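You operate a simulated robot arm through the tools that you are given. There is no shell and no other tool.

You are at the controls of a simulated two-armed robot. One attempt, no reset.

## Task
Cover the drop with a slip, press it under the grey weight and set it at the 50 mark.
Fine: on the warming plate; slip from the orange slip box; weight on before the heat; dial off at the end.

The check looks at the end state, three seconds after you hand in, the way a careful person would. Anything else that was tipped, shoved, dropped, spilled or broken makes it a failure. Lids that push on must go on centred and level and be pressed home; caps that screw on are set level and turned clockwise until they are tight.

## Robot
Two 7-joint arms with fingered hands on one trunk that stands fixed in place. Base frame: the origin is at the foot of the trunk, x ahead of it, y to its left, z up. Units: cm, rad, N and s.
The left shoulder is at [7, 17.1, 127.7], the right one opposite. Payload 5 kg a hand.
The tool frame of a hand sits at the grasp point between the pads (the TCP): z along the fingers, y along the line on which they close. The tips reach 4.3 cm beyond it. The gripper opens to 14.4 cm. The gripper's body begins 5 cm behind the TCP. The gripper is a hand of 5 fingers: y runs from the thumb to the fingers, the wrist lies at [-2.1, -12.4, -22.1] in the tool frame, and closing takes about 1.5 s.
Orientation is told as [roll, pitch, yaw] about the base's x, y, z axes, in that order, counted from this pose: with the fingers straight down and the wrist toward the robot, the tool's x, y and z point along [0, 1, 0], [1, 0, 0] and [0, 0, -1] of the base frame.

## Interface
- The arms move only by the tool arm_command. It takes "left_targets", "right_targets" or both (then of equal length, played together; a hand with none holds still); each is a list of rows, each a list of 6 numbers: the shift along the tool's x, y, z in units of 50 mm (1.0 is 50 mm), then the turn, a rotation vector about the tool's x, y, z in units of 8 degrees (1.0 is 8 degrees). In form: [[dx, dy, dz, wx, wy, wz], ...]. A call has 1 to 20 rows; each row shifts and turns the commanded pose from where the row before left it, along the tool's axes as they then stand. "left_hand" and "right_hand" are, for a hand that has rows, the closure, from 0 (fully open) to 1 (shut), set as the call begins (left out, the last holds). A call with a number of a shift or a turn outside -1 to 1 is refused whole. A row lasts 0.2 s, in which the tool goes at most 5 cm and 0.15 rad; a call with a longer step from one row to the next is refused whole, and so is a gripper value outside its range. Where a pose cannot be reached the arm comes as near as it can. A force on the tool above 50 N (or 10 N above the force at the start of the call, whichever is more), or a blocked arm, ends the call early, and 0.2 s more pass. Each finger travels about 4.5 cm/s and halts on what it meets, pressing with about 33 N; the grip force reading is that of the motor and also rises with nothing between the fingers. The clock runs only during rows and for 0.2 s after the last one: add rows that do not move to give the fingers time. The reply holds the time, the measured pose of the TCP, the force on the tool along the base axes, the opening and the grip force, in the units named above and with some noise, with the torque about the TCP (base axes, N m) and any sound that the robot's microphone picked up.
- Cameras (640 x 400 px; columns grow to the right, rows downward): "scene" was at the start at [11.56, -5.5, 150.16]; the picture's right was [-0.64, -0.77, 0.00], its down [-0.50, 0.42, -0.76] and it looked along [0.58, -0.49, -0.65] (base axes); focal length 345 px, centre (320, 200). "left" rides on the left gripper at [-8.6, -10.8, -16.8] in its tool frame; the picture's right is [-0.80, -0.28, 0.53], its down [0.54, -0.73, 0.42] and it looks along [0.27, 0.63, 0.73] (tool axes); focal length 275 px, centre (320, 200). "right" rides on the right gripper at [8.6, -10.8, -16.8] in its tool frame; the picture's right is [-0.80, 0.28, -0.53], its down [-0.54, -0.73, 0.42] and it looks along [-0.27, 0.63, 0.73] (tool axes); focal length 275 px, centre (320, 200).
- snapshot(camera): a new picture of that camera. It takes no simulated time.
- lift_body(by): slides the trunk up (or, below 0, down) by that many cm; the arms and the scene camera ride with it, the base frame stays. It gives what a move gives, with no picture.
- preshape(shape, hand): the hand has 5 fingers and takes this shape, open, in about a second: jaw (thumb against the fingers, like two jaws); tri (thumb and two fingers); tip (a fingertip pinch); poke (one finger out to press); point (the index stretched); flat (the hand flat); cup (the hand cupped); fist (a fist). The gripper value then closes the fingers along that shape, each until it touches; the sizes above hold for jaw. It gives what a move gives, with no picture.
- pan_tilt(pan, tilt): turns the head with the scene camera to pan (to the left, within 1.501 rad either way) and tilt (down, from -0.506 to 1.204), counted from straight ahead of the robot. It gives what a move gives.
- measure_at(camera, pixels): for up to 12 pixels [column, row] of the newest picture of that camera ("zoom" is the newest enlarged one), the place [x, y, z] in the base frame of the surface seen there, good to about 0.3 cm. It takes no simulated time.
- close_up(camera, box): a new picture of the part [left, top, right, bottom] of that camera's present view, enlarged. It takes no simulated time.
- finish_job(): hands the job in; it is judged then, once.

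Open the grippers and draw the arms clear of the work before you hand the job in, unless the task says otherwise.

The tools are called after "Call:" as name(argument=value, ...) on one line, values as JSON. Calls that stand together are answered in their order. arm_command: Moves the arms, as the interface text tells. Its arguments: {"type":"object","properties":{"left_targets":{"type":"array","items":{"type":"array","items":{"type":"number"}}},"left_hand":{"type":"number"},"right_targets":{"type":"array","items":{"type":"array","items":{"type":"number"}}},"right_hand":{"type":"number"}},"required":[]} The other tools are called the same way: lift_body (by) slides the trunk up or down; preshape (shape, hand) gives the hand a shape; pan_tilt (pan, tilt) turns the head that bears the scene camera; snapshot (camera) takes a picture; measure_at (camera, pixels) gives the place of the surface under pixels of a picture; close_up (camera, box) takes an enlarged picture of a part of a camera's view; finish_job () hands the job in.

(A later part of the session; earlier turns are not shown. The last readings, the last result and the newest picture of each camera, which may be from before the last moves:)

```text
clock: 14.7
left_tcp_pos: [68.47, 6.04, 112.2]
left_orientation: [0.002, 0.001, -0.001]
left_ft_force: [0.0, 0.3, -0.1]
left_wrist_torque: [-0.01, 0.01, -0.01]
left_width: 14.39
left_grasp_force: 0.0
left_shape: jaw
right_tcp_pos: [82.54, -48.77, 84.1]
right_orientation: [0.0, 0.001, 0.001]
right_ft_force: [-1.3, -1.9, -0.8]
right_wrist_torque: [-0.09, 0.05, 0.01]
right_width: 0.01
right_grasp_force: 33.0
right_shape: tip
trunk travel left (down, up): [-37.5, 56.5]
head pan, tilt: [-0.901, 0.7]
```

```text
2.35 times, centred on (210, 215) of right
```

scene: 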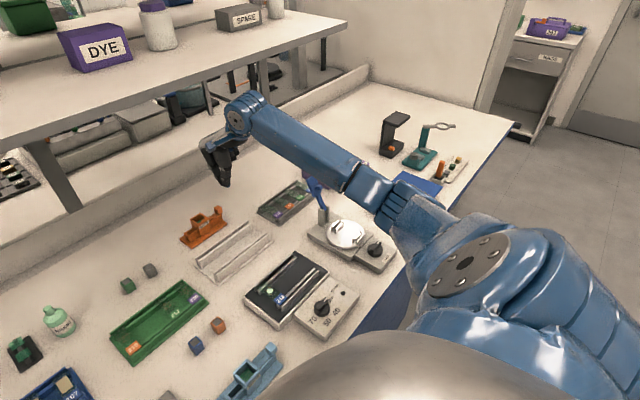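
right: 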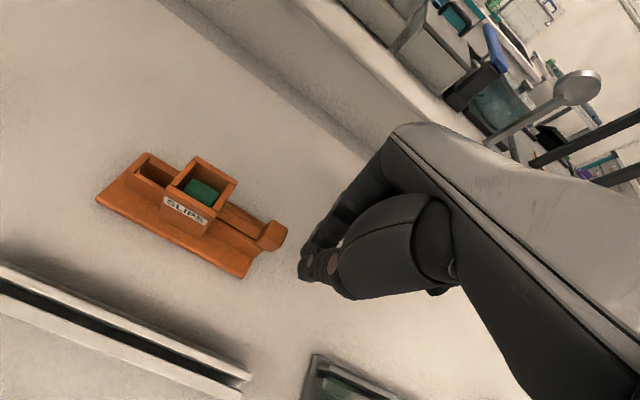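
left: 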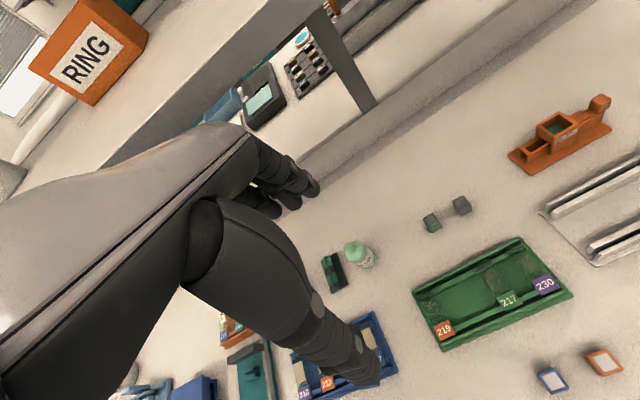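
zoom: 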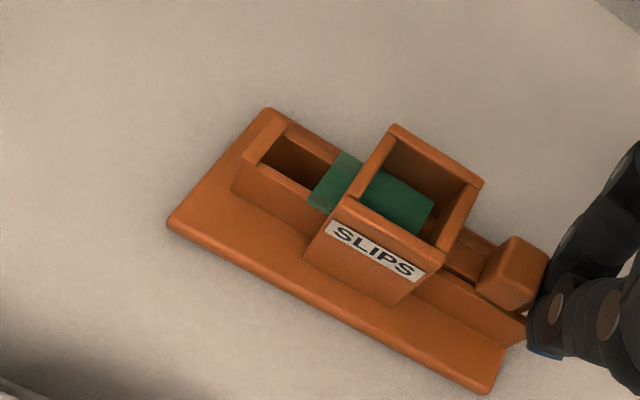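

A green slip is coming out on top of the rails at (330,190). I push 1.5 cm more.

Call:
arm_command(right_targets=[[0.06, 0, 0, 0, 0, 0], [0.06, 0, 0, 0, 0, 0], [0.06, 0, 0, 0, 0, 0], [0.06, 0, 0, 0, 0, 0], [0.06, 0, 0, 0, 0, 0]])

Call:
close_up(camera="right", box=[80, 130, 340, 300])

Call:
close_up(camera="scene", box=[170, 180, 240, 255])

```text
clock: 15.9
left_tcp_pos: [68.48, 6.18, 112.2]
left_orientation: [-0.001, 0.0, 0.001]
left_ft_force: [-0.5, 0.4, -0.1]
left_wrist_torque: [0.01, -0.02, 0.0]
left_width: 14.38
left_grasp_force: 0.1
left_shape: jaw
right_tcp_pos: [82.59, -47.12, 84.12]
right_orientation: [0.0, 0.0, 0.0]
right_ft_force: [-0.4, -4.1, -0.2]
right_wrist_torque: [-0.11, -0.01, -0.06]
right_width: 0.02
right_grasp_force: 32.6
right_shape: tip
trunk travel left (down, up): [-37.5, 56.5]
head pan, tilt: [-0.901, 0.7]
```

```text
2.35 times, centred on (210, 215) of right
```

zoom: 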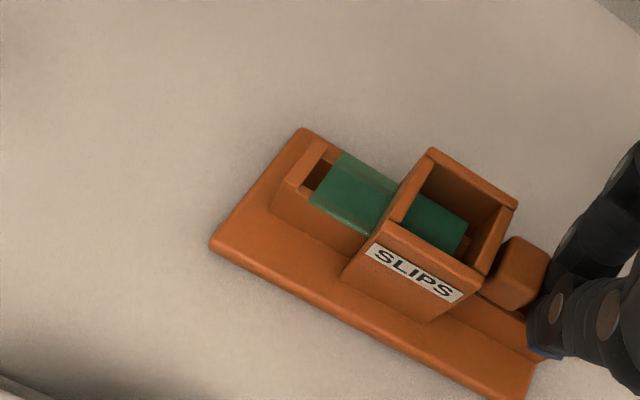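

```text
5.33 times, centred on (205, 218) of scene
```

zoom: 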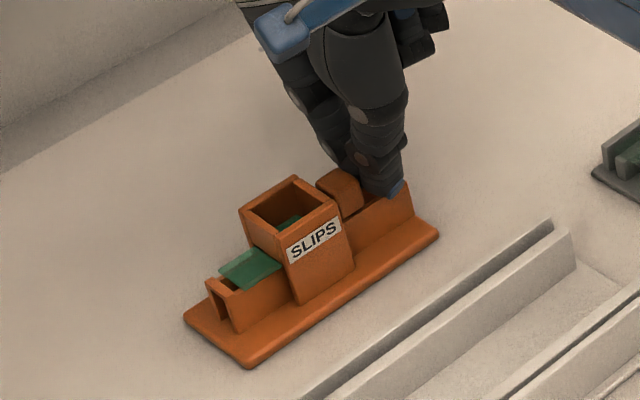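

The slip lies on the rails and overhangs them on both sides. I compare the box's position with the earlier zoom before pushing the last few millimetres.

Call:
close_up(camera="scene", box=[175, 200, 235, 245])

Call:
measure_at(camera="zoom", pixels=[[155, 297], [178, 308], [255, 215], [350, 160], [515, 212], [205, 265], [160, 262], [240, 285], [262, 265], [195, 255], [215, 235], [225, 260]])

```text
8.89 times, centred on (205, 222) of scene
```

zoom: 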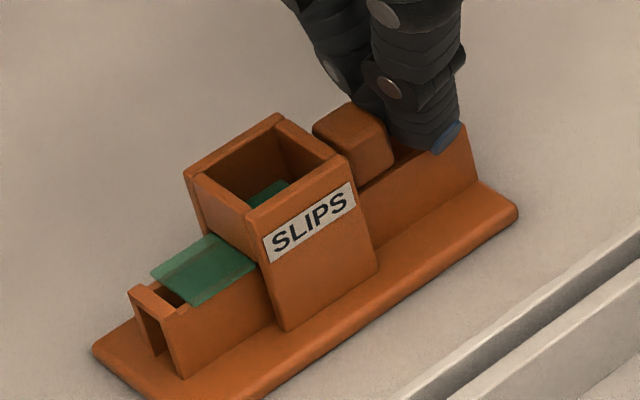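

```text
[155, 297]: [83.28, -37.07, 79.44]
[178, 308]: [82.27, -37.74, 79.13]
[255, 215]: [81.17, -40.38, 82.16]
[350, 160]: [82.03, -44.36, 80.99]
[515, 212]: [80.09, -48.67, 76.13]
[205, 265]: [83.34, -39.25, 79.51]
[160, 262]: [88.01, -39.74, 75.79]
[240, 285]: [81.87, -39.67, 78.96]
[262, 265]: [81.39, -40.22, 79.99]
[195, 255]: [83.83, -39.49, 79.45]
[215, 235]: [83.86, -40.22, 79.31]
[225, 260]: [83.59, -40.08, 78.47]
```

The box has shifted only about 1 mm; the slip's last few millimetres still seem to be under the hopper wall. I push another 3 mm.

Call:
arm_command(right_targets=[[0.03, 0, 0, 0, 0, 0], [0.03, 0, 0, 0, 0, 0], [0, 0, 0, 0, 0, 0]])

Call:
close_up(camera="scene", box=[175, 200, 235, 245])

Call:
close_up(camera="right", box=[150, 170, 320, 300])

```text
clock: 16.7
left_tcp_pos: [68.48, 6.1, 112.07]
left_orientation: [0.0, 0.001, 0.0]
left_ft_force: [0.5, -1.1, -1.1]
left_wrist_torque: [0.02, 0.02, -0.01]
left_width: 14.39
left_grasp_force: 0.1
left_shape: jaw
right_tcp_pos: [82.61, -46.98, 84.09]
right_orientation: [-0.001, 0.001, 0.001]
right_ft_force: [-2.8, -8.0, 0.4]
right_wrist_torque: [-0.23, 0.08, -0.08]
right_width: 0.03
right_grasp_force: 33.0
right_shape: tip
trunk travel left (down, up): [-37.5, 56.5]
head pan, tilt: [-0.901, 0.7]
```

```text
8.89 times, centred on (205, 222) of scene
```

zoom: 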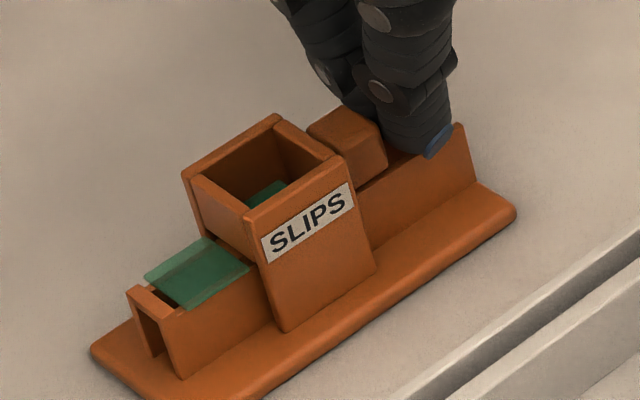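

```text
3.08 times, centred on (235, 235) of right
```

zoom: 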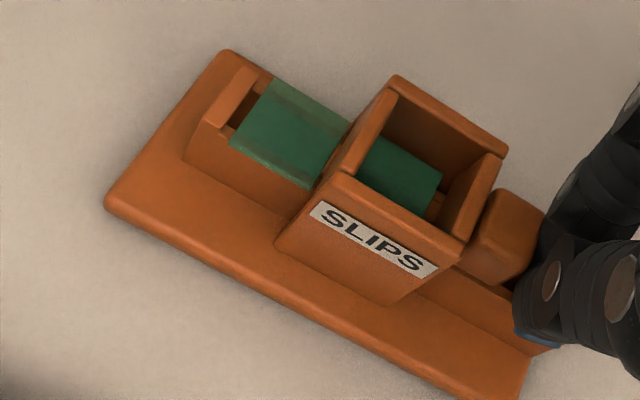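

Force has risen to 8 N and the knob has reached the hopper, so the stroke is complete and the slip is out. I back the finger off to the right and go up.

Call:
arm_command(right_targets=[[-0.1, 0, 0, 0, 0, 0], [-0.2, 0, 0, 0, 0, 0], [-0.3, 0, 0, 0, 0, 0], [-0.2, 0, -0.4, 0, 0, 0], [0, 0, -0.5, 0, 0, 0], [0, 0, -0.5, 0, 0, 0], [0, 0, -0.2, 0, 0, 0]])

Call:
close_up(camera="right", box=[80, 180, 240, 300])

Call:
close_up(camera="scene", box=[175, 200, 235, 245])

```text
clock: 18.3
left_tcp_pos: [68.52, 6.29, 112.11]
left_orientation: [0.0, -0.001, 0.0]
left_ft_force: [-1.2, 0.1, -0.1]
left_wrist_torque: [-0.01, -0.03, 0.0]
left_width: 14.36
left_grasp_force: 0.2
left_shape: jaw
right_tcp_pos: [82.53, -50.96, 91.97]
right_orientation: [-0.002, 0.001, 0.0]
right_ft_force: [-0.5, -0.4, -0.1]
right_wrist_torque: [0.0, -0.02, -0.01]
right_width: 0.01
right_grasp_force: 33.7
right_shape: tip
trunk travel left (down, up): [-37.5, 56.5]
head pan, tilt: [-0.901, 0.7]
```

```text
3.33 times, centred on (160, 240) of right
```

zoom: 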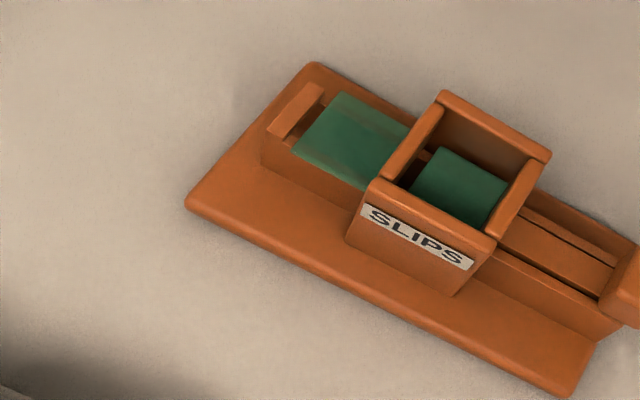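

```text
8.89 times, centred on (205, 222) of scene
```

zoom: 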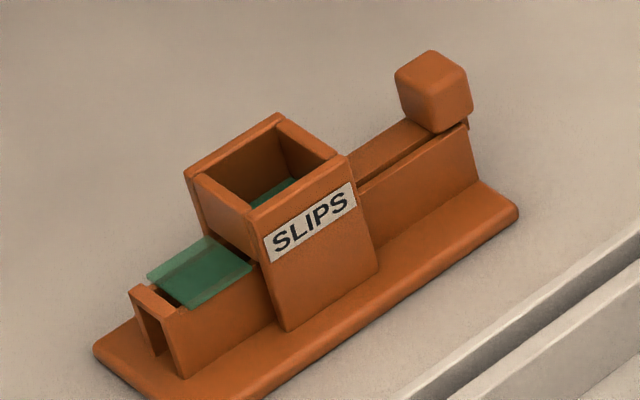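

The pusher sprang back and the slip lies on the rails. I measure the slip's corners and surroundings.

Call:
measure_at(camera="zoom", pixels=[[152, 276], [190, 304], [247, 266], [208, 240], [200, 272], [170, 265], [225, 285], [155, 297], [178, 312], [258, 262], [225, 255], [180, 290]])

Call:
close_up(camera="right", box=[120, 190, 220, 260])

```text
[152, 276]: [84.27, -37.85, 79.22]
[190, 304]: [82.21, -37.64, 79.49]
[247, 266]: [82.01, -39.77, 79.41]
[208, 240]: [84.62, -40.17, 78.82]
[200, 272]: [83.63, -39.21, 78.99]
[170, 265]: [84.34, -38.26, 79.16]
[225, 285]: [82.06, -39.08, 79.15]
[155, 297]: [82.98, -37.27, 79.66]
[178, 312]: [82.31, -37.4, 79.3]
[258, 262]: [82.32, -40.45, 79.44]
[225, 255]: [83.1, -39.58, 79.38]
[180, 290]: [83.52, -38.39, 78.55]
```

```text
5.71 times, centred on (170, 225) of right
```

zoom: 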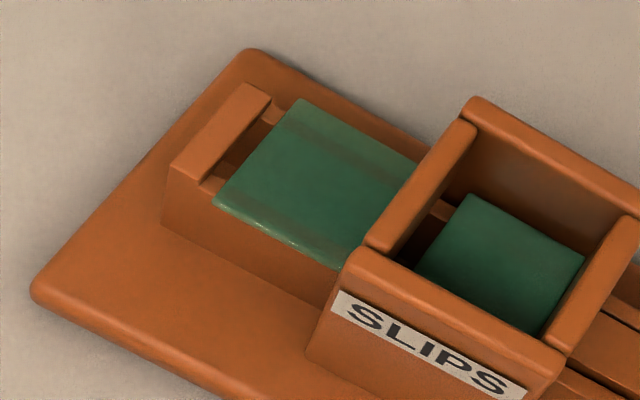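

I measure the slip's corners in this near view too: (300,100), (215,203), (338,266), (420,165).

Call:
measure_at(camera="zoom", pixels=[[303, 104], [220, 200], [335, 262], [415, 165], [310, 190], [345, 265], [195, 180], [265, 100], [205, 230], [270, 250], [255, 190], [350, 220]])

```text
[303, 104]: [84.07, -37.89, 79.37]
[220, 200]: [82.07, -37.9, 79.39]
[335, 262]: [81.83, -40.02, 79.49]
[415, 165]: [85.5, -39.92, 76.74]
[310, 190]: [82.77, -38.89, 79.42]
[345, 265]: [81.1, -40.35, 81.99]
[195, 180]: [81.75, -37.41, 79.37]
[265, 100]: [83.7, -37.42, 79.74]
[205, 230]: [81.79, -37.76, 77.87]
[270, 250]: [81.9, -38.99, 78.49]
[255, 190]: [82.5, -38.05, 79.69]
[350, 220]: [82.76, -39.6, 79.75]
```

I zoom far in on the slip to see how much it overhangs the rails on each side.

Call:
close_up(camera="scene", box=[184, 218, 204, 232])

Call:
close_up(camera="right", box=[145, 200, 195, 240])

```text
16.00 times, centred on (194, 225) of scene
```

zoom: 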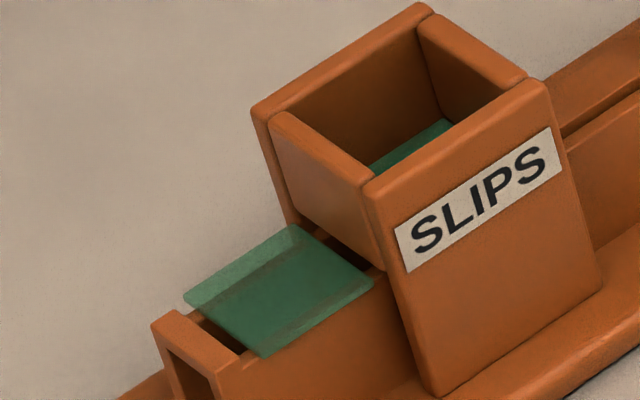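

```text
10.00 times, centred on (170, 220) of right
```

zoom: 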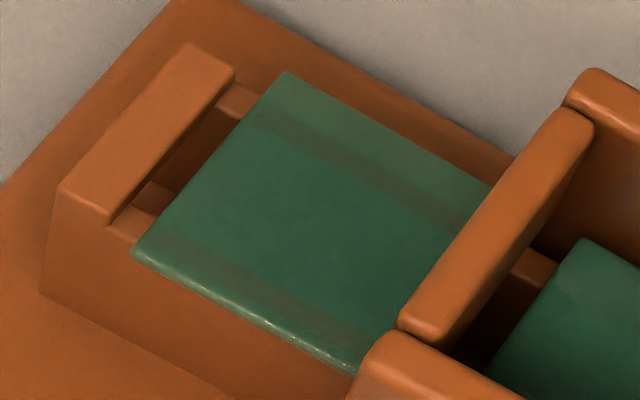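

The slip overhangs the rails by some 3 mm per side, so it can be pinched across (x direction) just left of the hopper. I check how low the curled fingers hang compared with the fingertips, since they would pass over the hopper (top z=82).

Call:
snapshot(camera="scene")

Call:
close_up(camera="scene", box=[190, 130, 270, 200])

```text
taken
```

scene: 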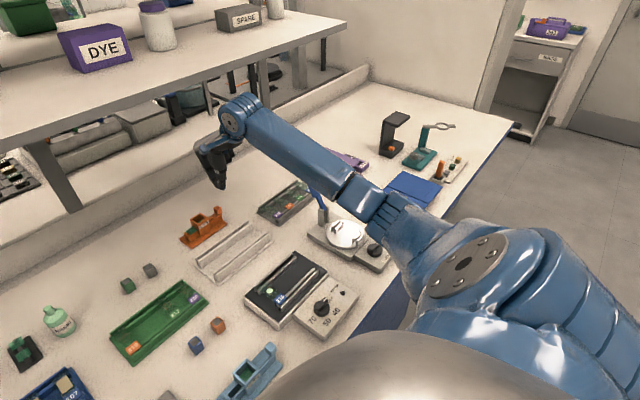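

```text
5.71 times, centred on (230, 165) of scene
```

zoom: 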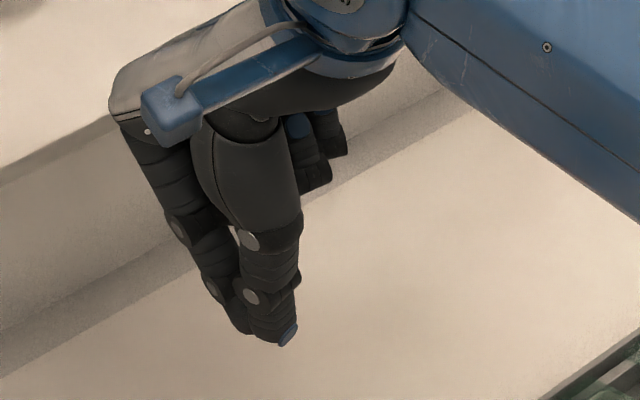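

The curled fingers appear around (310,180) and (335,150); I measure their lower parts and the pinch tip.

Call:
measure_at(camera="zoom", pixels=[[315, 185], [325, 178], [310, 165], [340, 150], [325, 140], [275, 335], [285, 340], [260, 320], [318, 190], [300, 190]])

```text
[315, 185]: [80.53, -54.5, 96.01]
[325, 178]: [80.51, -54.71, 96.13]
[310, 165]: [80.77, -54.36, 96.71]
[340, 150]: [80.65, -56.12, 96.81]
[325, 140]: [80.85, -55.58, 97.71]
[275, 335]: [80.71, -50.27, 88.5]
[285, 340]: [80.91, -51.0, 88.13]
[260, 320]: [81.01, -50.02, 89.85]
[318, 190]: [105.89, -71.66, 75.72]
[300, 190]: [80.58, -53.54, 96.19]
```

The curled fingers stay 4 cm above the TCP, so they clear the hopper. I measure the box's base edge in the right camera to learn its yaw.

Call:
close_up(camera="right", box=[80, 180, 280, 310])

Call:
measure_at(camera="zoom", pixels=[[180, 210], [230, 235], [300, 270], [350, 293], [400, 317], [450, 342], [480, 358], [280, 60], [560, 215], [275, 120], [545, 250], [170, 180]])

```text
3.08 times, centred on (180, 245) of right
```

zoom: 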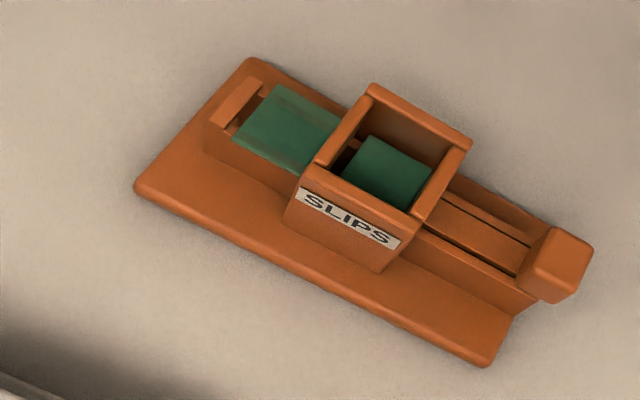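

```text
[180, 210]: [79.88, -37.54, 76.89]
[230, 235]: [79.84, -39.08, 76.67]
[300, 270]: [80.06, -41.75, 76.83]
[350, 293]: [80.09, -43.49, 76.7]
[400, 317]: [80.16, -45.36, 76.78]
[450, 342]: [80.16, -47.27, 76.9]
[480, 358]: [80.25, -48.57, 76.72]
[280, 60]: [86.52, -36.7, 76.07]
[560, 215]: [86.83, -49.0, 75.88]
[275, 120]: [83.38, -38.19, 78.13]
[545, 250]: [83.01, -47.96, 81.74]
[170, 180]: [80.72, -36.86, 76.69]
```

The box is square to the base axes within about 2°. I move the hand above the slip (about (83.05,-38.85,92)) while opening the pinch to about 4.3 cm.

Call:
arm_command(right_targets=[[0.3, 0.1, 0, 0, 0, 0], [0.4, 0, 0, 0, 0, 0], [0.4, 0, 0, 0, 0, 0], [0.4, 0, 0, 0, 0, 0], [0.4, 0, 0, 0, 0, 0], [0.4, 0, 0, 0, 0, 0], [0.12, 0, 0, 0, 0, 0], [0, 0, 0, 0, 0, 0], [0, 0, 0, 0, 0, 0]], right_hand=0.7)

Call:
snapshot(camera="right")

Call:
close_up(camera="scene", box=[160, 160, 240, 250])

```text
clock: 20.3
left_tcp_pos: [68.5, 6.09, 112.25]
left_orientation: [-0.001, 0.0, 0.0]
left_ft_force: [-0.9, 0.5, 0.4]
left_wrist_torque: [-0.01, 0.02, 0.02]
left_width: 14.38
left_grasp_force: 0.0
left_shape: jaw
right_tcp_pos: [83.0, -38.65, 92.08]
right_orientation: [0.001, 0.001, 0.0]
right_ft_force: [-0.3, -0.7, 0.2]
right_wrist_torque: [-0.02, 0.01, 0.02]
right_width: 4.27
right_grasp_force: 0.0
right_shape: tip
trunk travel left (down, up): [-37.5, 56.5]
head pan, tilt: [-0.901, 0.7]
```

```text
taken
```

right: 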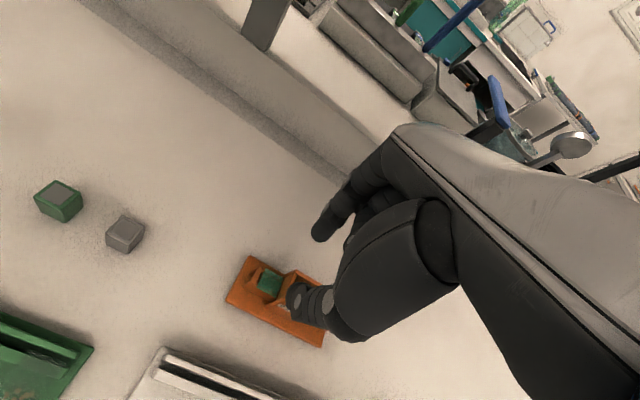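

```text
4.44 times, centred on (200, 205) of scene
```

zoom: 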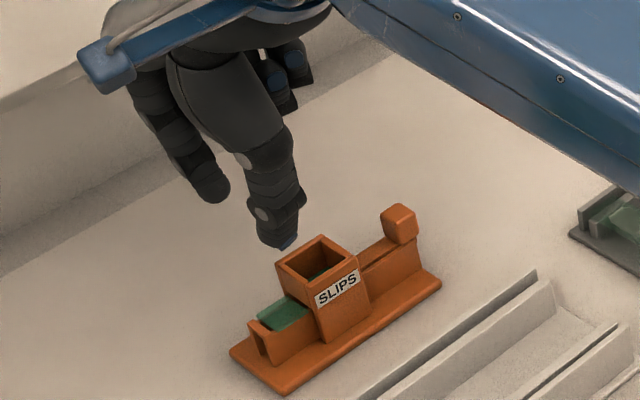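

The hand is above the slip with 4.3 cm opening. I go down to TCP z≈85.5 first and check the alignment.

Call:
arm_command(right_targets=[[0, 0, 0.4, 0, 0, 0], [0, 0, 0.4, 0, 0, 0], [0, 0, 0.4, 0, 0, 0], [0, 0, 0.12, 0, 0, 0], [0, 0, 0, 0, 0, 0]])

Call:
close_up(camera="scene", box=[165, 185, 225, 245])

Call:
close_up(camera="right", box=[200, 180, 360, 360])

```text
clock: 21.5
left_tcp_pos: [68.62, 6.33, 112.24]
left_orientation: [-0.001, -0.001, -0.001]
left_ft_force: [-0.1, 0.6, 0.2]
left_wrist_torque: [0.0, -0.02, -0.01]
left_width: 14.38
left_grasp_force: 0.1
left_shape: jaw
right_tcp_pos: [83.04, -38.85, 85.55]
right_orientation: [-0.001, 0.0, -0.001]
right_ft_force: [-0.7, 0.2, 0.3]
right_wrist_torque: [0.0, 0.01, -0.01]
right_width: 4.28
right_grasp_force: 0.0
right_shape: tip
trunk travel left (down, up): [-37.5, 56.5]
head pan, tilt: [-0.901, 0.7]
```

```text
6.67 times, centred on (195, 215) of scene
```

zoom: 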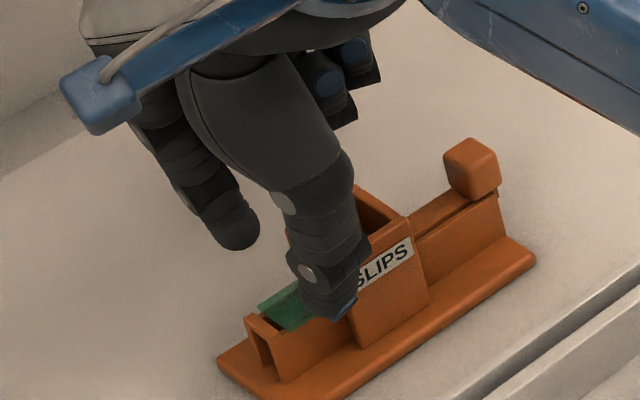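

```text
2.22 times, centred on (280, 270) of right
```

zoom: 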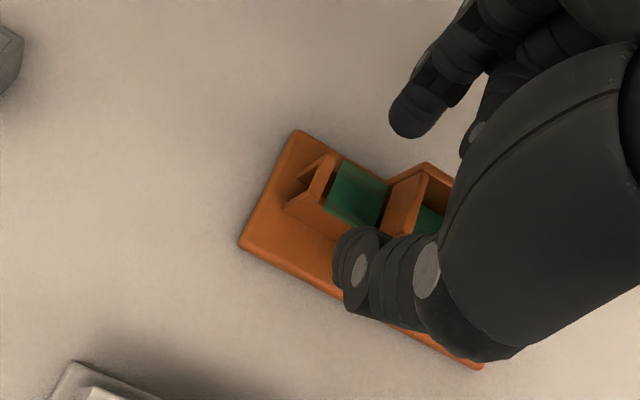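

The thumb tip is just front-right of the slip in this view; I measure both tips and the slip in the current pictures to check alignment.

Call:
measure_at(camera="zoom", pixels=[[342, 250], [350, 300], [360, 270], [345, 235], [405, 130], [395, 110], [420, 115], [355, 190], [330, 200], [375, 220], [340, 165], [385, 190]])

Call:
close_up(camera="scene", box=[165, 185, 225, 245])

Call:
measure_at(camera="zoom", pixels=[[325, 312], [340, 318], [305, 295], [310, 270], [230, 245], [250, 240], [210, 230], [355, 300], [285, 300], [265, 305], [290, 325]])

```text
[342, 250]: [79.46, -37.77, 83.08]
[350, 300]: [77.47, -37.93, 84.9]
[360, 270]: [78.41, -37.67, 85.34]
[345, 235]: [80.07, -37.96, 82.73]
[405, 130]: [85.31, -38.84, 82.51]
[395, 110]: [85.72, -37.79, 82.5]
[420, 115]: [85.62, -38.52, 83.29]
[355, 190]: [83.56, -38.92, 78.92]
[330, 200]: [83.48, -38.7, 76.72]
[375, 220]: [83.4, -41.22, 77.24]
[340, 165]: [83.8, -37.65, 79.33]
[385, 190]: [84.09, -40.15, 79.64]
```

```text
6.67 times, centred on (195, 215) of scene
```

zoom: 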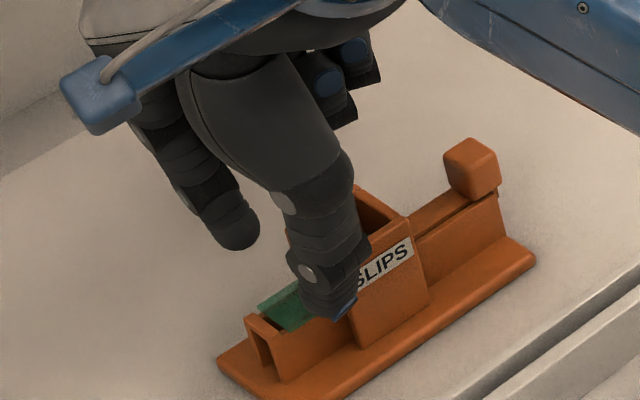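

```text
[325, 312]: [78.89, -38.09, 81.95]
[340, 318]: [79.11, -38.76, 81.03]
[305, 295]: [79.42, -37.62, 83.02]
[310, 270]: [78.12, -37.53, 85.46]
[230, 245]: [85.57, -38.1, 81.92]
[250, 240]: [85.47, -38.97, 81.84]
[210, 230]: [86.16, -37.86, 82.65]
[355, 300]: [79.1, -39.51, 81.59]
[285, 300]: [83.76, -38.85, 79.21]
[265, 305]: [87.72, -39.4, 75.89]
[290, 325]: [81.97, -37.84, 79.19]
```

Tips straddle the slip evenly (thumb inner ≈80.6, index inner ≈85.3, y about -38.7). I lower to TCP z≈83.1 so the tips reach just below the slip, then close to about 2.9 cm.

Call:
arm_command(right_targets=[[0, 0, 0.25, 0, 0, 0], [0, 0, 0.24, 0, 0, 0], [0, 0, 0, 0, 0, 0]])

Call:
arm_command(right_targets=[[0, 0, 0, 0, 0, 0], [0, 0, 0, 0, 0, 0], [0, 0, 0, 0, 0, 0]], right_hand=0.8)

Call:
close_up(camera="scene", box=[175, 200, 215, 240])

Call:
close_up(camera="right", box=[240, 190, 340, 330])

```text
clock: 22.3
left_tcp_pos: [68.46, 6.19, 112.28]
left_orientation: [-0.001, -0.001, 0.002]
left_ft_force: [-0.3, -1.2, 0.1]
left_wrist_torque: [-0.01, 0.0, 0.01]
left_width: 14.36
left_grasp_force: 0.0
left_shape: jaw
right_tcp_pos: [83.03, -38.7, 83.09]
right_orientation: [-0.001, 0.0, -0.002]
right_ft_force: [-1.1, 0.6, 0.3]
right_wrist_torque: [0.02, -0.03, 0.05]
right_width: 4.29
right_grasp_force: 0.1
right_shape: tip
trunk travel left (down, up): [-37.5, 56.5]
head pan, tilt: [-0.901, 0.7]
```

```text
clock: 23.1
left_tcp_pos: [68.5, 6.3, 112.21]
left_orientation: [0.002, -0.001, 0.0]
left_ft_force: [-0.1, -0.2, 0.8]
left_wrist_torque: [-0.01, 0.0, -0.01]
left_width: 14.38
left_grasp_force: 0.1
left_shape: jaw
right_tcp_pos: [83.15, -38.76, 83.06]
right_orientation: [0.001, -0.001, 0.0]
right_ft_force: [-0.1, 0.6, 0.2]
right_wrist_torque: [0.02, -0.03, 0.0]
right_width: 2.96
right_grasp_force: 0.0
right_shape: tip
trunk travel left (down, up): [-37.5, 56.5]
head pan, tilt: [-0.901, 0.7]
```

```text
10.00 times, centred on (195, 220) of scene
```

zoom: 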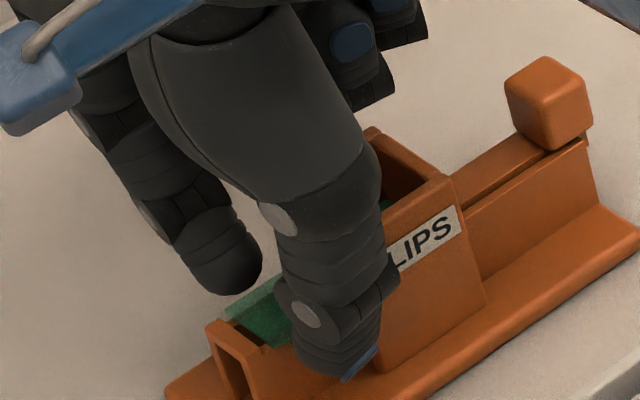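

```text
2.86 times, centred on (290, 260) of right
```

zoom: 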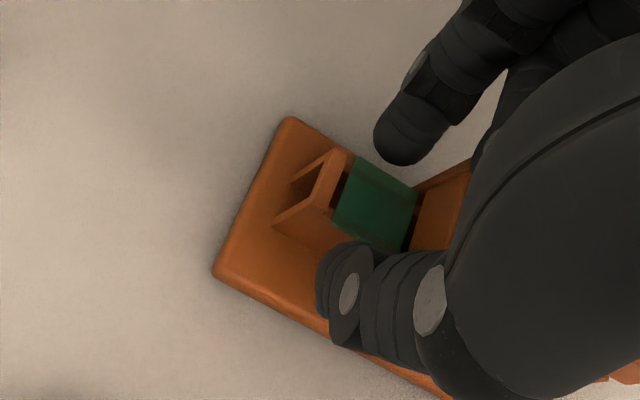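

Opening is 2.96 cm with no contact yet. I close further to 0.83 (≈2.45 cm).

Call:
arm_command(right_targets=[[0, 0, 0, 0, 0, 0], [0, 0, 0, 0, 0, 0]], right_hand=0.83)

Call:
close_up(camera="scene", box=[180, 208, 210, 238])

Call:
close_up(camera="right", box=[260, 210, 330, 300])

```text
clock: 23.7
left_tcp_pos: [68.42, 6.15, 112.15]
left_orientation: [0.0, 0.001, -0.002]
left_ft_force: [-0.3, 0.3, -0.5]
left_wrist_torque: [0.04, 0.0, 0.03]
left_width: 14.38
left_grasp_force: 0.0
left_shape: jaw
right_tcp_pos: [83.08, -38.88, 82.95]
right_orientation: [-0.001, 0.0, 0.001]
right_ft_force: [0.1, 0.9, -0.4]
right_wrist_torque: [0.01, 0.0, 0.05]
right_width: 2.49
right_grasp_force: 0.1
right_shape: tip
trunk travel left (down, up): [-37.5, 56.5]
head pan, tilt: [-0.901, 0.7]
```

```text
13.33 times, centred on (195, 223) of scene
```

zoom: 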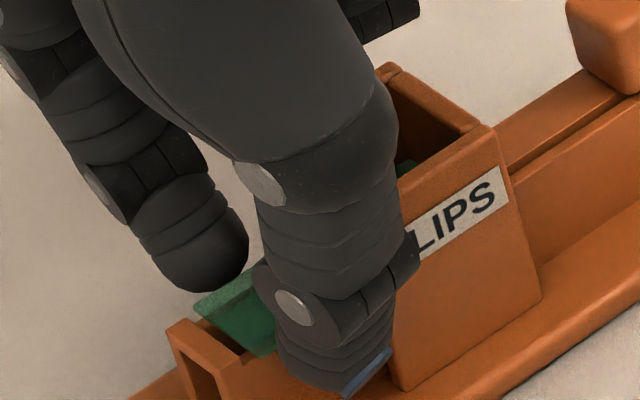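

```text
4.44 times, centred on (295, 255) of right
```

zoom: 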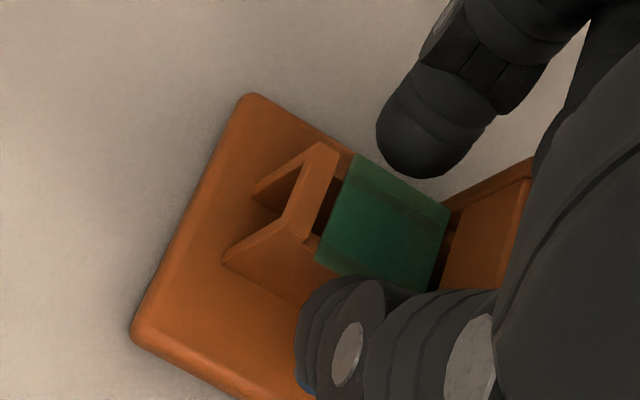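

The width is 2.49 with no grip force; the index still shows a small gap to the slip's far edge. I close to 0.85.

Call:
arm_command(right_targets=[[0, 0, 0, 0, 0, 0], [0, 0, 0, 0, 0, 0]], right_hand=0.85)

Call:
close_up(camera="scene", box=[180, 208, 210, 238])

Call:
close_up(camera="right", box=[260, 210, 330, 300])

```text
clock: 24.3
left_tcp_pos: [68.53, 6.2, 112.19]
left_orientation: [0.001, -0.001, 0.001]
left_ft_force: [-0.4, 0.1, 0.0]
left_wrist_torque: [0.0, 0.0, -0.01]
left_width: 14.36
left_grasp_force: 0.0
left_shape: jaw
right_tcp_pos: [83.19, -38.85, 82.99]
right_orientation: [0.0, 0.0, 0.001]
right_ft_force: [0.3, -0.2, -0.5]
right_wrist_torque: [0.01, -0.04, 0.0]
right_width: 2.2
right_grasp_force: 0.1
right_shape: tip
trunk travel left (down, up): [-37.5, 56.5]
head pan, tilt: [-0.901, 0.7]
```

```text
13.33 times, centred on (195, 223) of scene
```

zoom: 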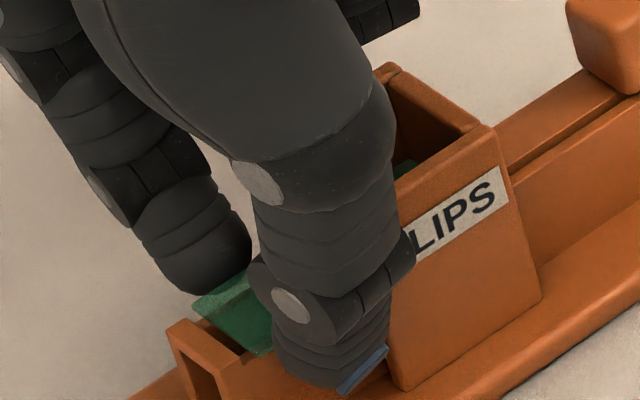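

```text
4.44 times, centred on (295, 255) of right
```

zoom: 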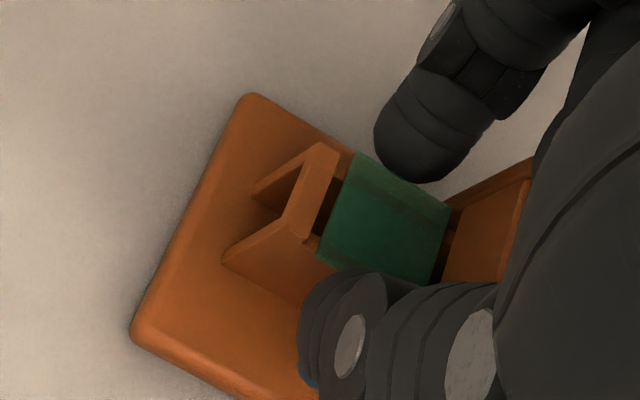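

Still no grip force at 2.2 cm. I close a little more, to 0.87.

Call:
arm_command(right_targets=[[0, 0, 0, 0, 0, 0], [0, 0, 0, 0, 0, 0]], right_hand=0.87)

Call:
close_up(camera="scene", box=[180, 208, 210, 238])

Call:
close_up(camera="right", box=[260, 210, 330, 300])

```text
clock: 24.9
left_tcp_pos: [68.27, 6.3, 112.24]
left_orientation: [-0.001, -0.003, 0.0]
left_ft_force: [-0.7, 0.7, -0.3]
left_wrist_torque: [-0.01, 0.03, -0.01]
left_width: 14.37
left_grasp_force: 0.0
left_shape: jaw
right_tcp_pos: [83.14, -38.71, 83.68]
right_orientation: [-0.001, -0.01, 0.0]
right_ft_force: [1.4, -0.9, 25.9]
right_wrist_torque: [0.24, 0.13, 0.0]
right_width: 1.53
right_grasp_force: 33.1
right_shape: tip
trunk travel left (down, up): [-37.5, 56.5]
head pan, tilt: [-0.901, 0.7]
```

```text
13.33 times, centred on (195, 223) of scene
```

zoom: 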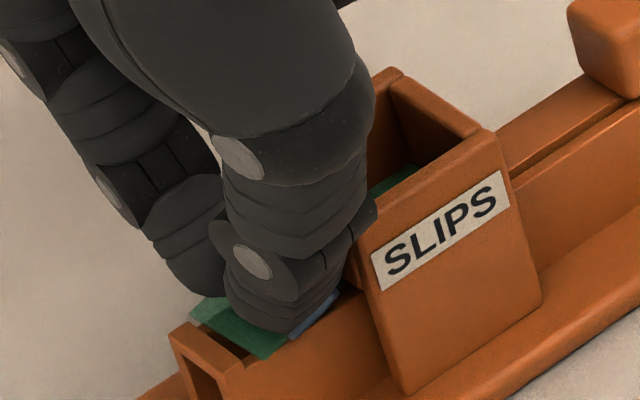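

```text
4.44 times, centred on (295, 255) of right
```

zoom: 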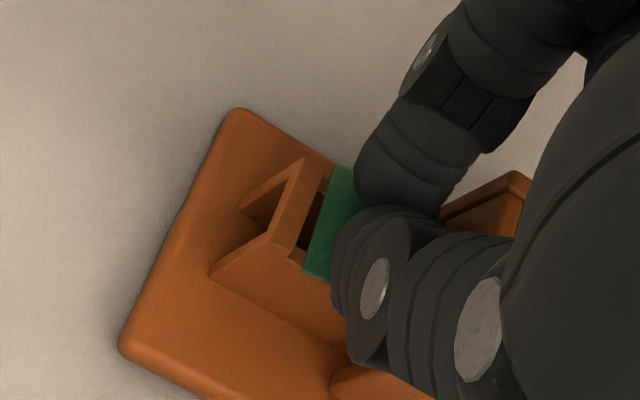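

The tips rode up over the slip: 26 N upward and TCP z pushed to 83.7. I immediately open a bit and raise the hand to relieve it, then look.

Call:
arm_command(right_targets=[[0, 0, -0.15, 0, 0, 0], [0, 0, -0.15, 0, 0, 0], [0, 0, -0.1, 0, 0, 0], [0, 0, 0, 0, 0, 0]], right_hand=0.75)

Call:
close_up(camera="scene", box=[180, 208, 210, 238])

Call:
close_up(camera="right", box=[230, 200, 340, 320])

```text
clock: 25.9
left_tcp_pos: [68.52, 6.21, 112.2]
left_orientation: [0.0, 0.002, 0.0]
left_ft_force: [0.9, -0.8, -0.3]
left_wrist_torque: [-0.02, -0.02, 0.02]
left_width: 14.37
left_grasp_force: 0.1
left_shape: jaw
right_tcp_pos: [83.04, -38.82, 84.94]
right_orientation: [-0.001, 0.002, 0.0]
right_ft_force: [0.4, 0.3, 0.1]
right_wrist_torque: [0.06, 0.03, -0.01]
right_width: 3.54
right_grasp_force: 0.0
right_shape: tip
trunk travel left (down, up): [-37.5, 56.5]
head pan, tilt: [-0.901, 0.7]
```

```text
13.33 times, centred on (195, 223) of scene
```

zoom: 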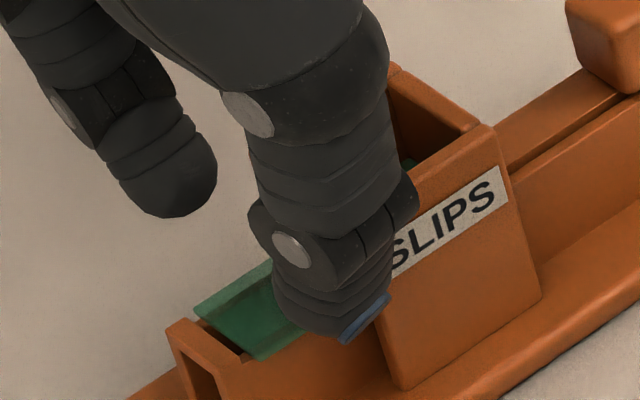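

```text
3.33 times, centred on (285, 260) of right
```

zoom: 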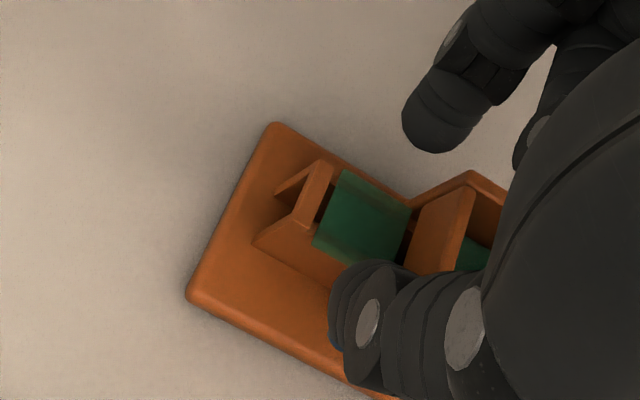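

The slip is still in place and intact. The index tip leans inward more and sits higher than the thumb, so I tilt the hand about 7° (index side down), recentre, and will then go 0.6 cm lower than before.

Call:
arm_command(right_targets=[[0, 0.1, 0, 0.9, 0, 0], [0, 0, 0, 0, 0, 0], [0, 0, 0, 0, 0, 0]], right_hand=0.72)

Call:
close_up(camera="scene", box=[175, 195, 215, 235])

Call:
measure_at(camera="zoom", pixels=[[330, 310], [345, 330], [300, 300], [310, 270], [215, 240], [195, 230], [230, 225], [250, 200], [370, 320], [270, 340], [240, 350]])

```text
clock: 26.7
left_tcp_pos: [68.5, 6.2, 112.3]
left_orientation: [0.001, -0.001, -0.002]
left_ft_force: [0.3, -0.2, -1.1]
left_wrist_torque: [-0.04, 0.02, 0.0]
left_width: 14.37
left_grasp_force: 0.0
left_shape: jaw
right_tcp_pos: [83.54, -38.81, 85.11]
right_orientation: [-0.001, 0.126, 0.001]
right_ft_force: [-0.7, 0.5, 0.6]
right_wrist_torque: [-0.01, 0.01, -0.01]
right_width: 3.97
right_grasp_force: 0.1
right_shape: tip
trunk travel left (down, up): [-37.5, 56.5]
head pan, tilt: [-0.901, 0.7]
```

```text
10.00 times, centred on (195, 215) of scene
```

zoom: 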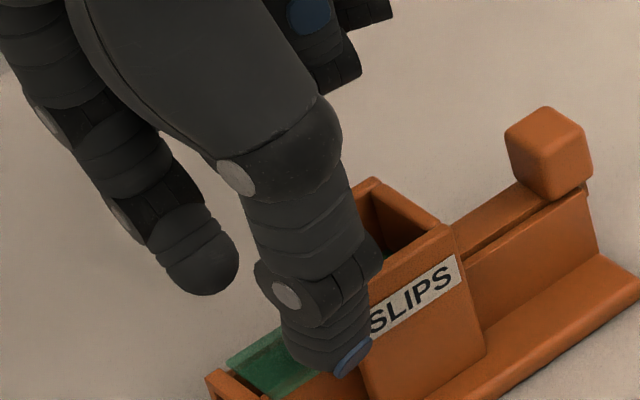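

```text
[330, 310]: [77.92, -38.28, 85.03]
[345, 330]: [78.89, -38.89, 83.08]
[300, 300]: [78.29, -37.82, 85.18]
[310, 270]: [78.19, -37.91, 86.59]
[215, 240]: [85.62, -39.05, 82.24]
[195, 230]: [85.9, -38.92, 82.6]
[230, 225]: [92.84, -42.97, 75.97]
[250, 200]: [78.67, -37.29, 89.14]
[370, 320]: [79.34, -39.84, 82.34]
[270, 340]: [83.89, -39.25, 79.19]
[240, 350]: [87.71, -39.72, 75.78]
```

I measure the very tips: thumb at (320,365) and index at (205,288), (230,275).

Call:
measure_at(camera="zoom", pixels=[[315, 362], [300, 345], [335, 365], [355, 355], [205, 290], [185, 282], [228, 280], [235, 260], [175, 270], [360, 345]])

Call:
close_up(camera="right", box=[230, 180, 340, 320])

```text
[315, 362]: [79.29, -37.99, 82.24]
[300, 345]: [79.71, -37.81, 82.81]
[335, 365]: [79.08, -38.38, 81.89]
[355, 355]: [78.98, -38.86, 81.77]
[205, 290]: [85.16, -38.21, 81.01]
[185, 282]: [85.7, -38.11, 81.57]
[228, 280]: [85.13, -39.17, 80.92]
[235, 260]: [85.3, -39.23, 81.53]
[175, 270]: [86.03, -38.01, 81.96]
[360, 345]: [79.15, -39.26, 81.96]
```

```text
2.86 times, centred on (285, 250) of right
```

zoom: 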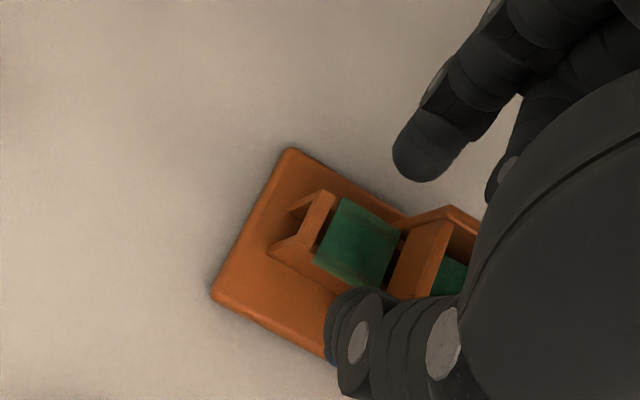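

Both tips are now nearly level (index ≈80.9, thumb ≈81.3 at TCP z=85.1). I lower straight down to TCP z≈82.7 (tool y +0.4 cm, tool z +2.37 cm) with the tips still 4 cm open.

Call:
arm_command(right_targets=[[0, 0.04, 0.24, 0, 0, 0], [0, 0.04, 0.235, 0, 0, 0], [0, 0, 0, 0, 0, 0]])

Call:
arm_command(right_targets=[[0, 0, 0, 0, 0, 0], [0, 0, 0, 0, 0, 0], [0, 0, 0, 0, 0, 0]], right_hand=0.82)

Call:
close_up(camera="scene", box=[180, 208, 210, 238])

Call:
close_up(camera="right", box=[260, 210, 330, 300])

```text
clock: 27.5
left_tcp_pos: [68.49, 6.17, 112.18]
left_orientation: [0.0, -0.001, 0.0]
left_ft_force: [-1.1, -0.5, -0.1]
left_wrist_torque: [-0.01, -0.04, -0.02]
left_width: 14.36
left_grasp_force: 0.1
left_shape: jaw
right_tcp_pos: [83.72, -38.92, 82.69]
right_orientation: [0.0, 0.126, -0.003]
right_ft_force: [-0.2, 0.1, -0.8]
right_wrist_torque: [0.0, -0.03, -0.02]
right_width: 3.97
right_grasp_force: 0.1
right_shape: tip
trunk travel left (down, up): [-37.5, 56.5]
head pan, tilt: [-0.901, 0.7]
```

```text
clock: 28.3
left_tcp_pos: [68.46, 6.15, 112.23]
left_orientation: [0.001, 0.0, 0.001]
left_ft_force: [-0.3, -0.4, 0.8]
left_wrist_torque: [-0.02, -0.04, 0.0]
left_width: 14.38
left_grasp_force: 0.2
left_shape: jaw
right_tcp_pos: [83.59, -38.89, 82.63]
right_orientation: [-0.002, 0.125, 0.001]
right_ft_force: [-0.4, -0.2, -0.3]
right_wrist_torque: [0.0, -0.01, -0.04]
right_width: 2.63
right_grasp_force: 0.1
right_shape: tip
trunk travel left (down, up): [-37.5, 56.5]
head pan, tilt: [-0.901, 0.7]
```

```text
13.33 times, centred on (195, 223) of scene
```

zoom: 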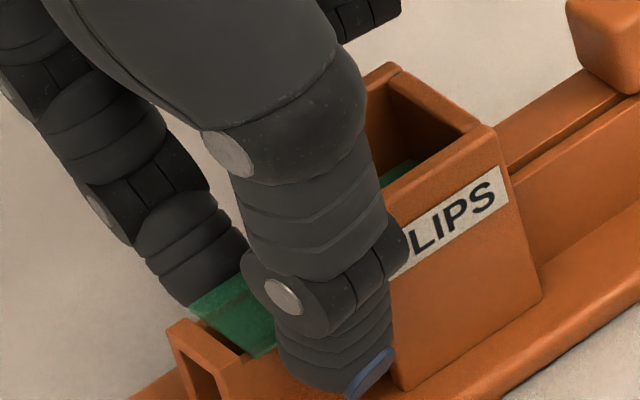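

```text
4.44 times, centred on (295, 255) of right
```

zoom: 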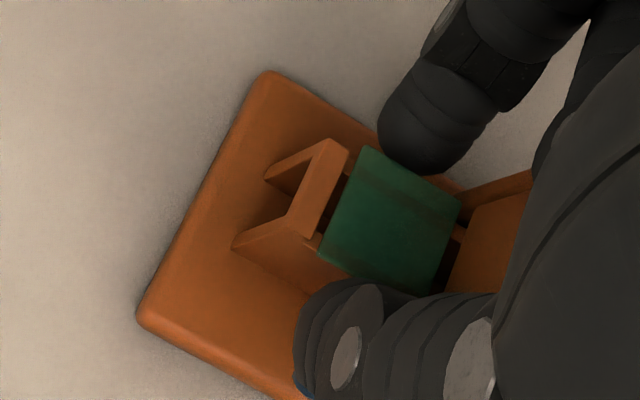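

Index tip is now adjacent to the slip's far edge. I close in a small step to 0.84.

Call:
arm_command(right_targets=[[0, 0, 0, 0, 0, 0], [0, 0, 0, 0, 0, 0]], right_hand=0.84)

Call:
close_up(camera="scene", box=[180, 208, 210, 238])

Call:
close_up(camera="right", box=[260, 210, 330, 300])

```text
clock: 28.9
left_tcp_pos: [68.54, 6.16, 112.14]
left_orientation: [-0.002, 0.001, 0.001]
left_ft_force: [0.0, 0.2, -0.4]
left_wrist_torque: [0.01, -0.02, -0.02]
left_width: 14.4
left_grasp_force: 0.0
left_shape: jaw
right_tcp_pos: [83.66, -38.93, 82.62]
right_orientation: [0.0, 0.126, 0.001]
right_ft_force: [-0.1, -0.4, 1.1]
right_wrist_torque: [-0.01, 0.0, 0.0]
right_width: 2.33
right_grasp_force: 0.2
right_shape: tip
trunk travel left (down, up): [-37.5, 56.5]
head pan, tilt: [-0.901, 0.7]
```

```text
13.33 times, centred on (195, 223) of scene
```

zoom: 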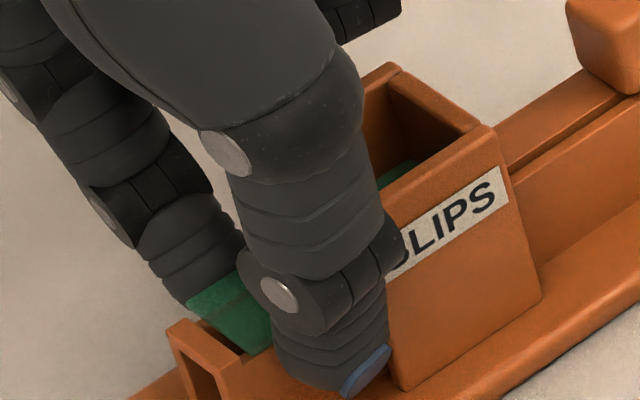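

```text
4.44 times, centred on (295, 255) of right
```

zoom: 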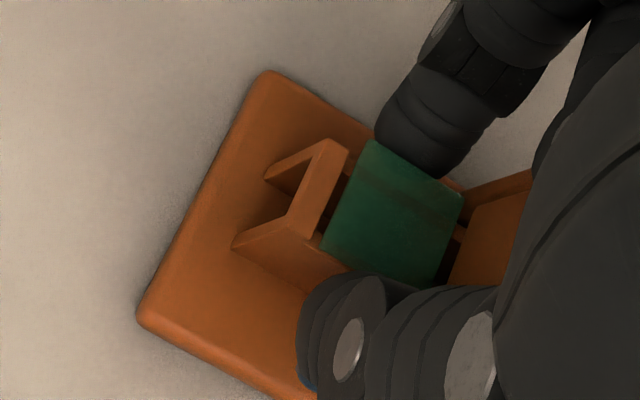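

The thumb has pushed the slip a little toward the index (far corner moved from (362,146) to (368,140)), so it is contacting it properly. I close another step to 0.85.

Call:
arm_command(right_targets=[[0, 0, 0, 0, 0, 0], [0, 0, 0, 0, 0, 0]], right_hand=0.85)

Call:
close_up(camera="scene", box=[180, 208, 210, 238])

Call:
close_up(camera="right", box=[260, 210, 330, 300])

```text
clock: 29.5
left_tcp_pos: [68.6, 6.2, 112.28]
left_orientation: [0.0, -0.002, 0.001]
left_ft_force: [0.2, 0.1, -0.1]
left_wrist_torque: [-0.01, 0.01, 0.01]
left_width: 14.39
left_grasp_force: 0.0
left_shape: jaw
right_tcp_pos: [83.6, -38.9, 82.69]
right_orientation: [-0.001, 0.127, 0.002]
right_ft_force: [-0.1, 0.2, -0.1]
right_wrist_torque: [0.01, 0.04, 0.01]
right_width: 2.16
right_grasp_force: 0.0
right_shape: tip
trunk travel left (down, up): [-37.5, 56.5]
head pan, tilt: [-0.901, 0.7]
```

```text
13.33 times, centred on (195, 223) of scene
```

zoom: 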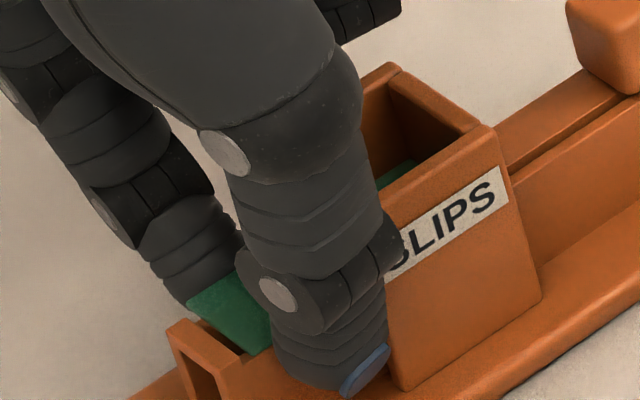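

```text
4.44 times, centred on (295, 255) of right
```

zoom: 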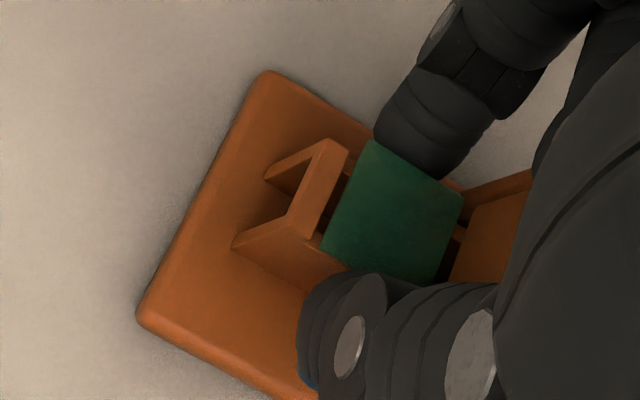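

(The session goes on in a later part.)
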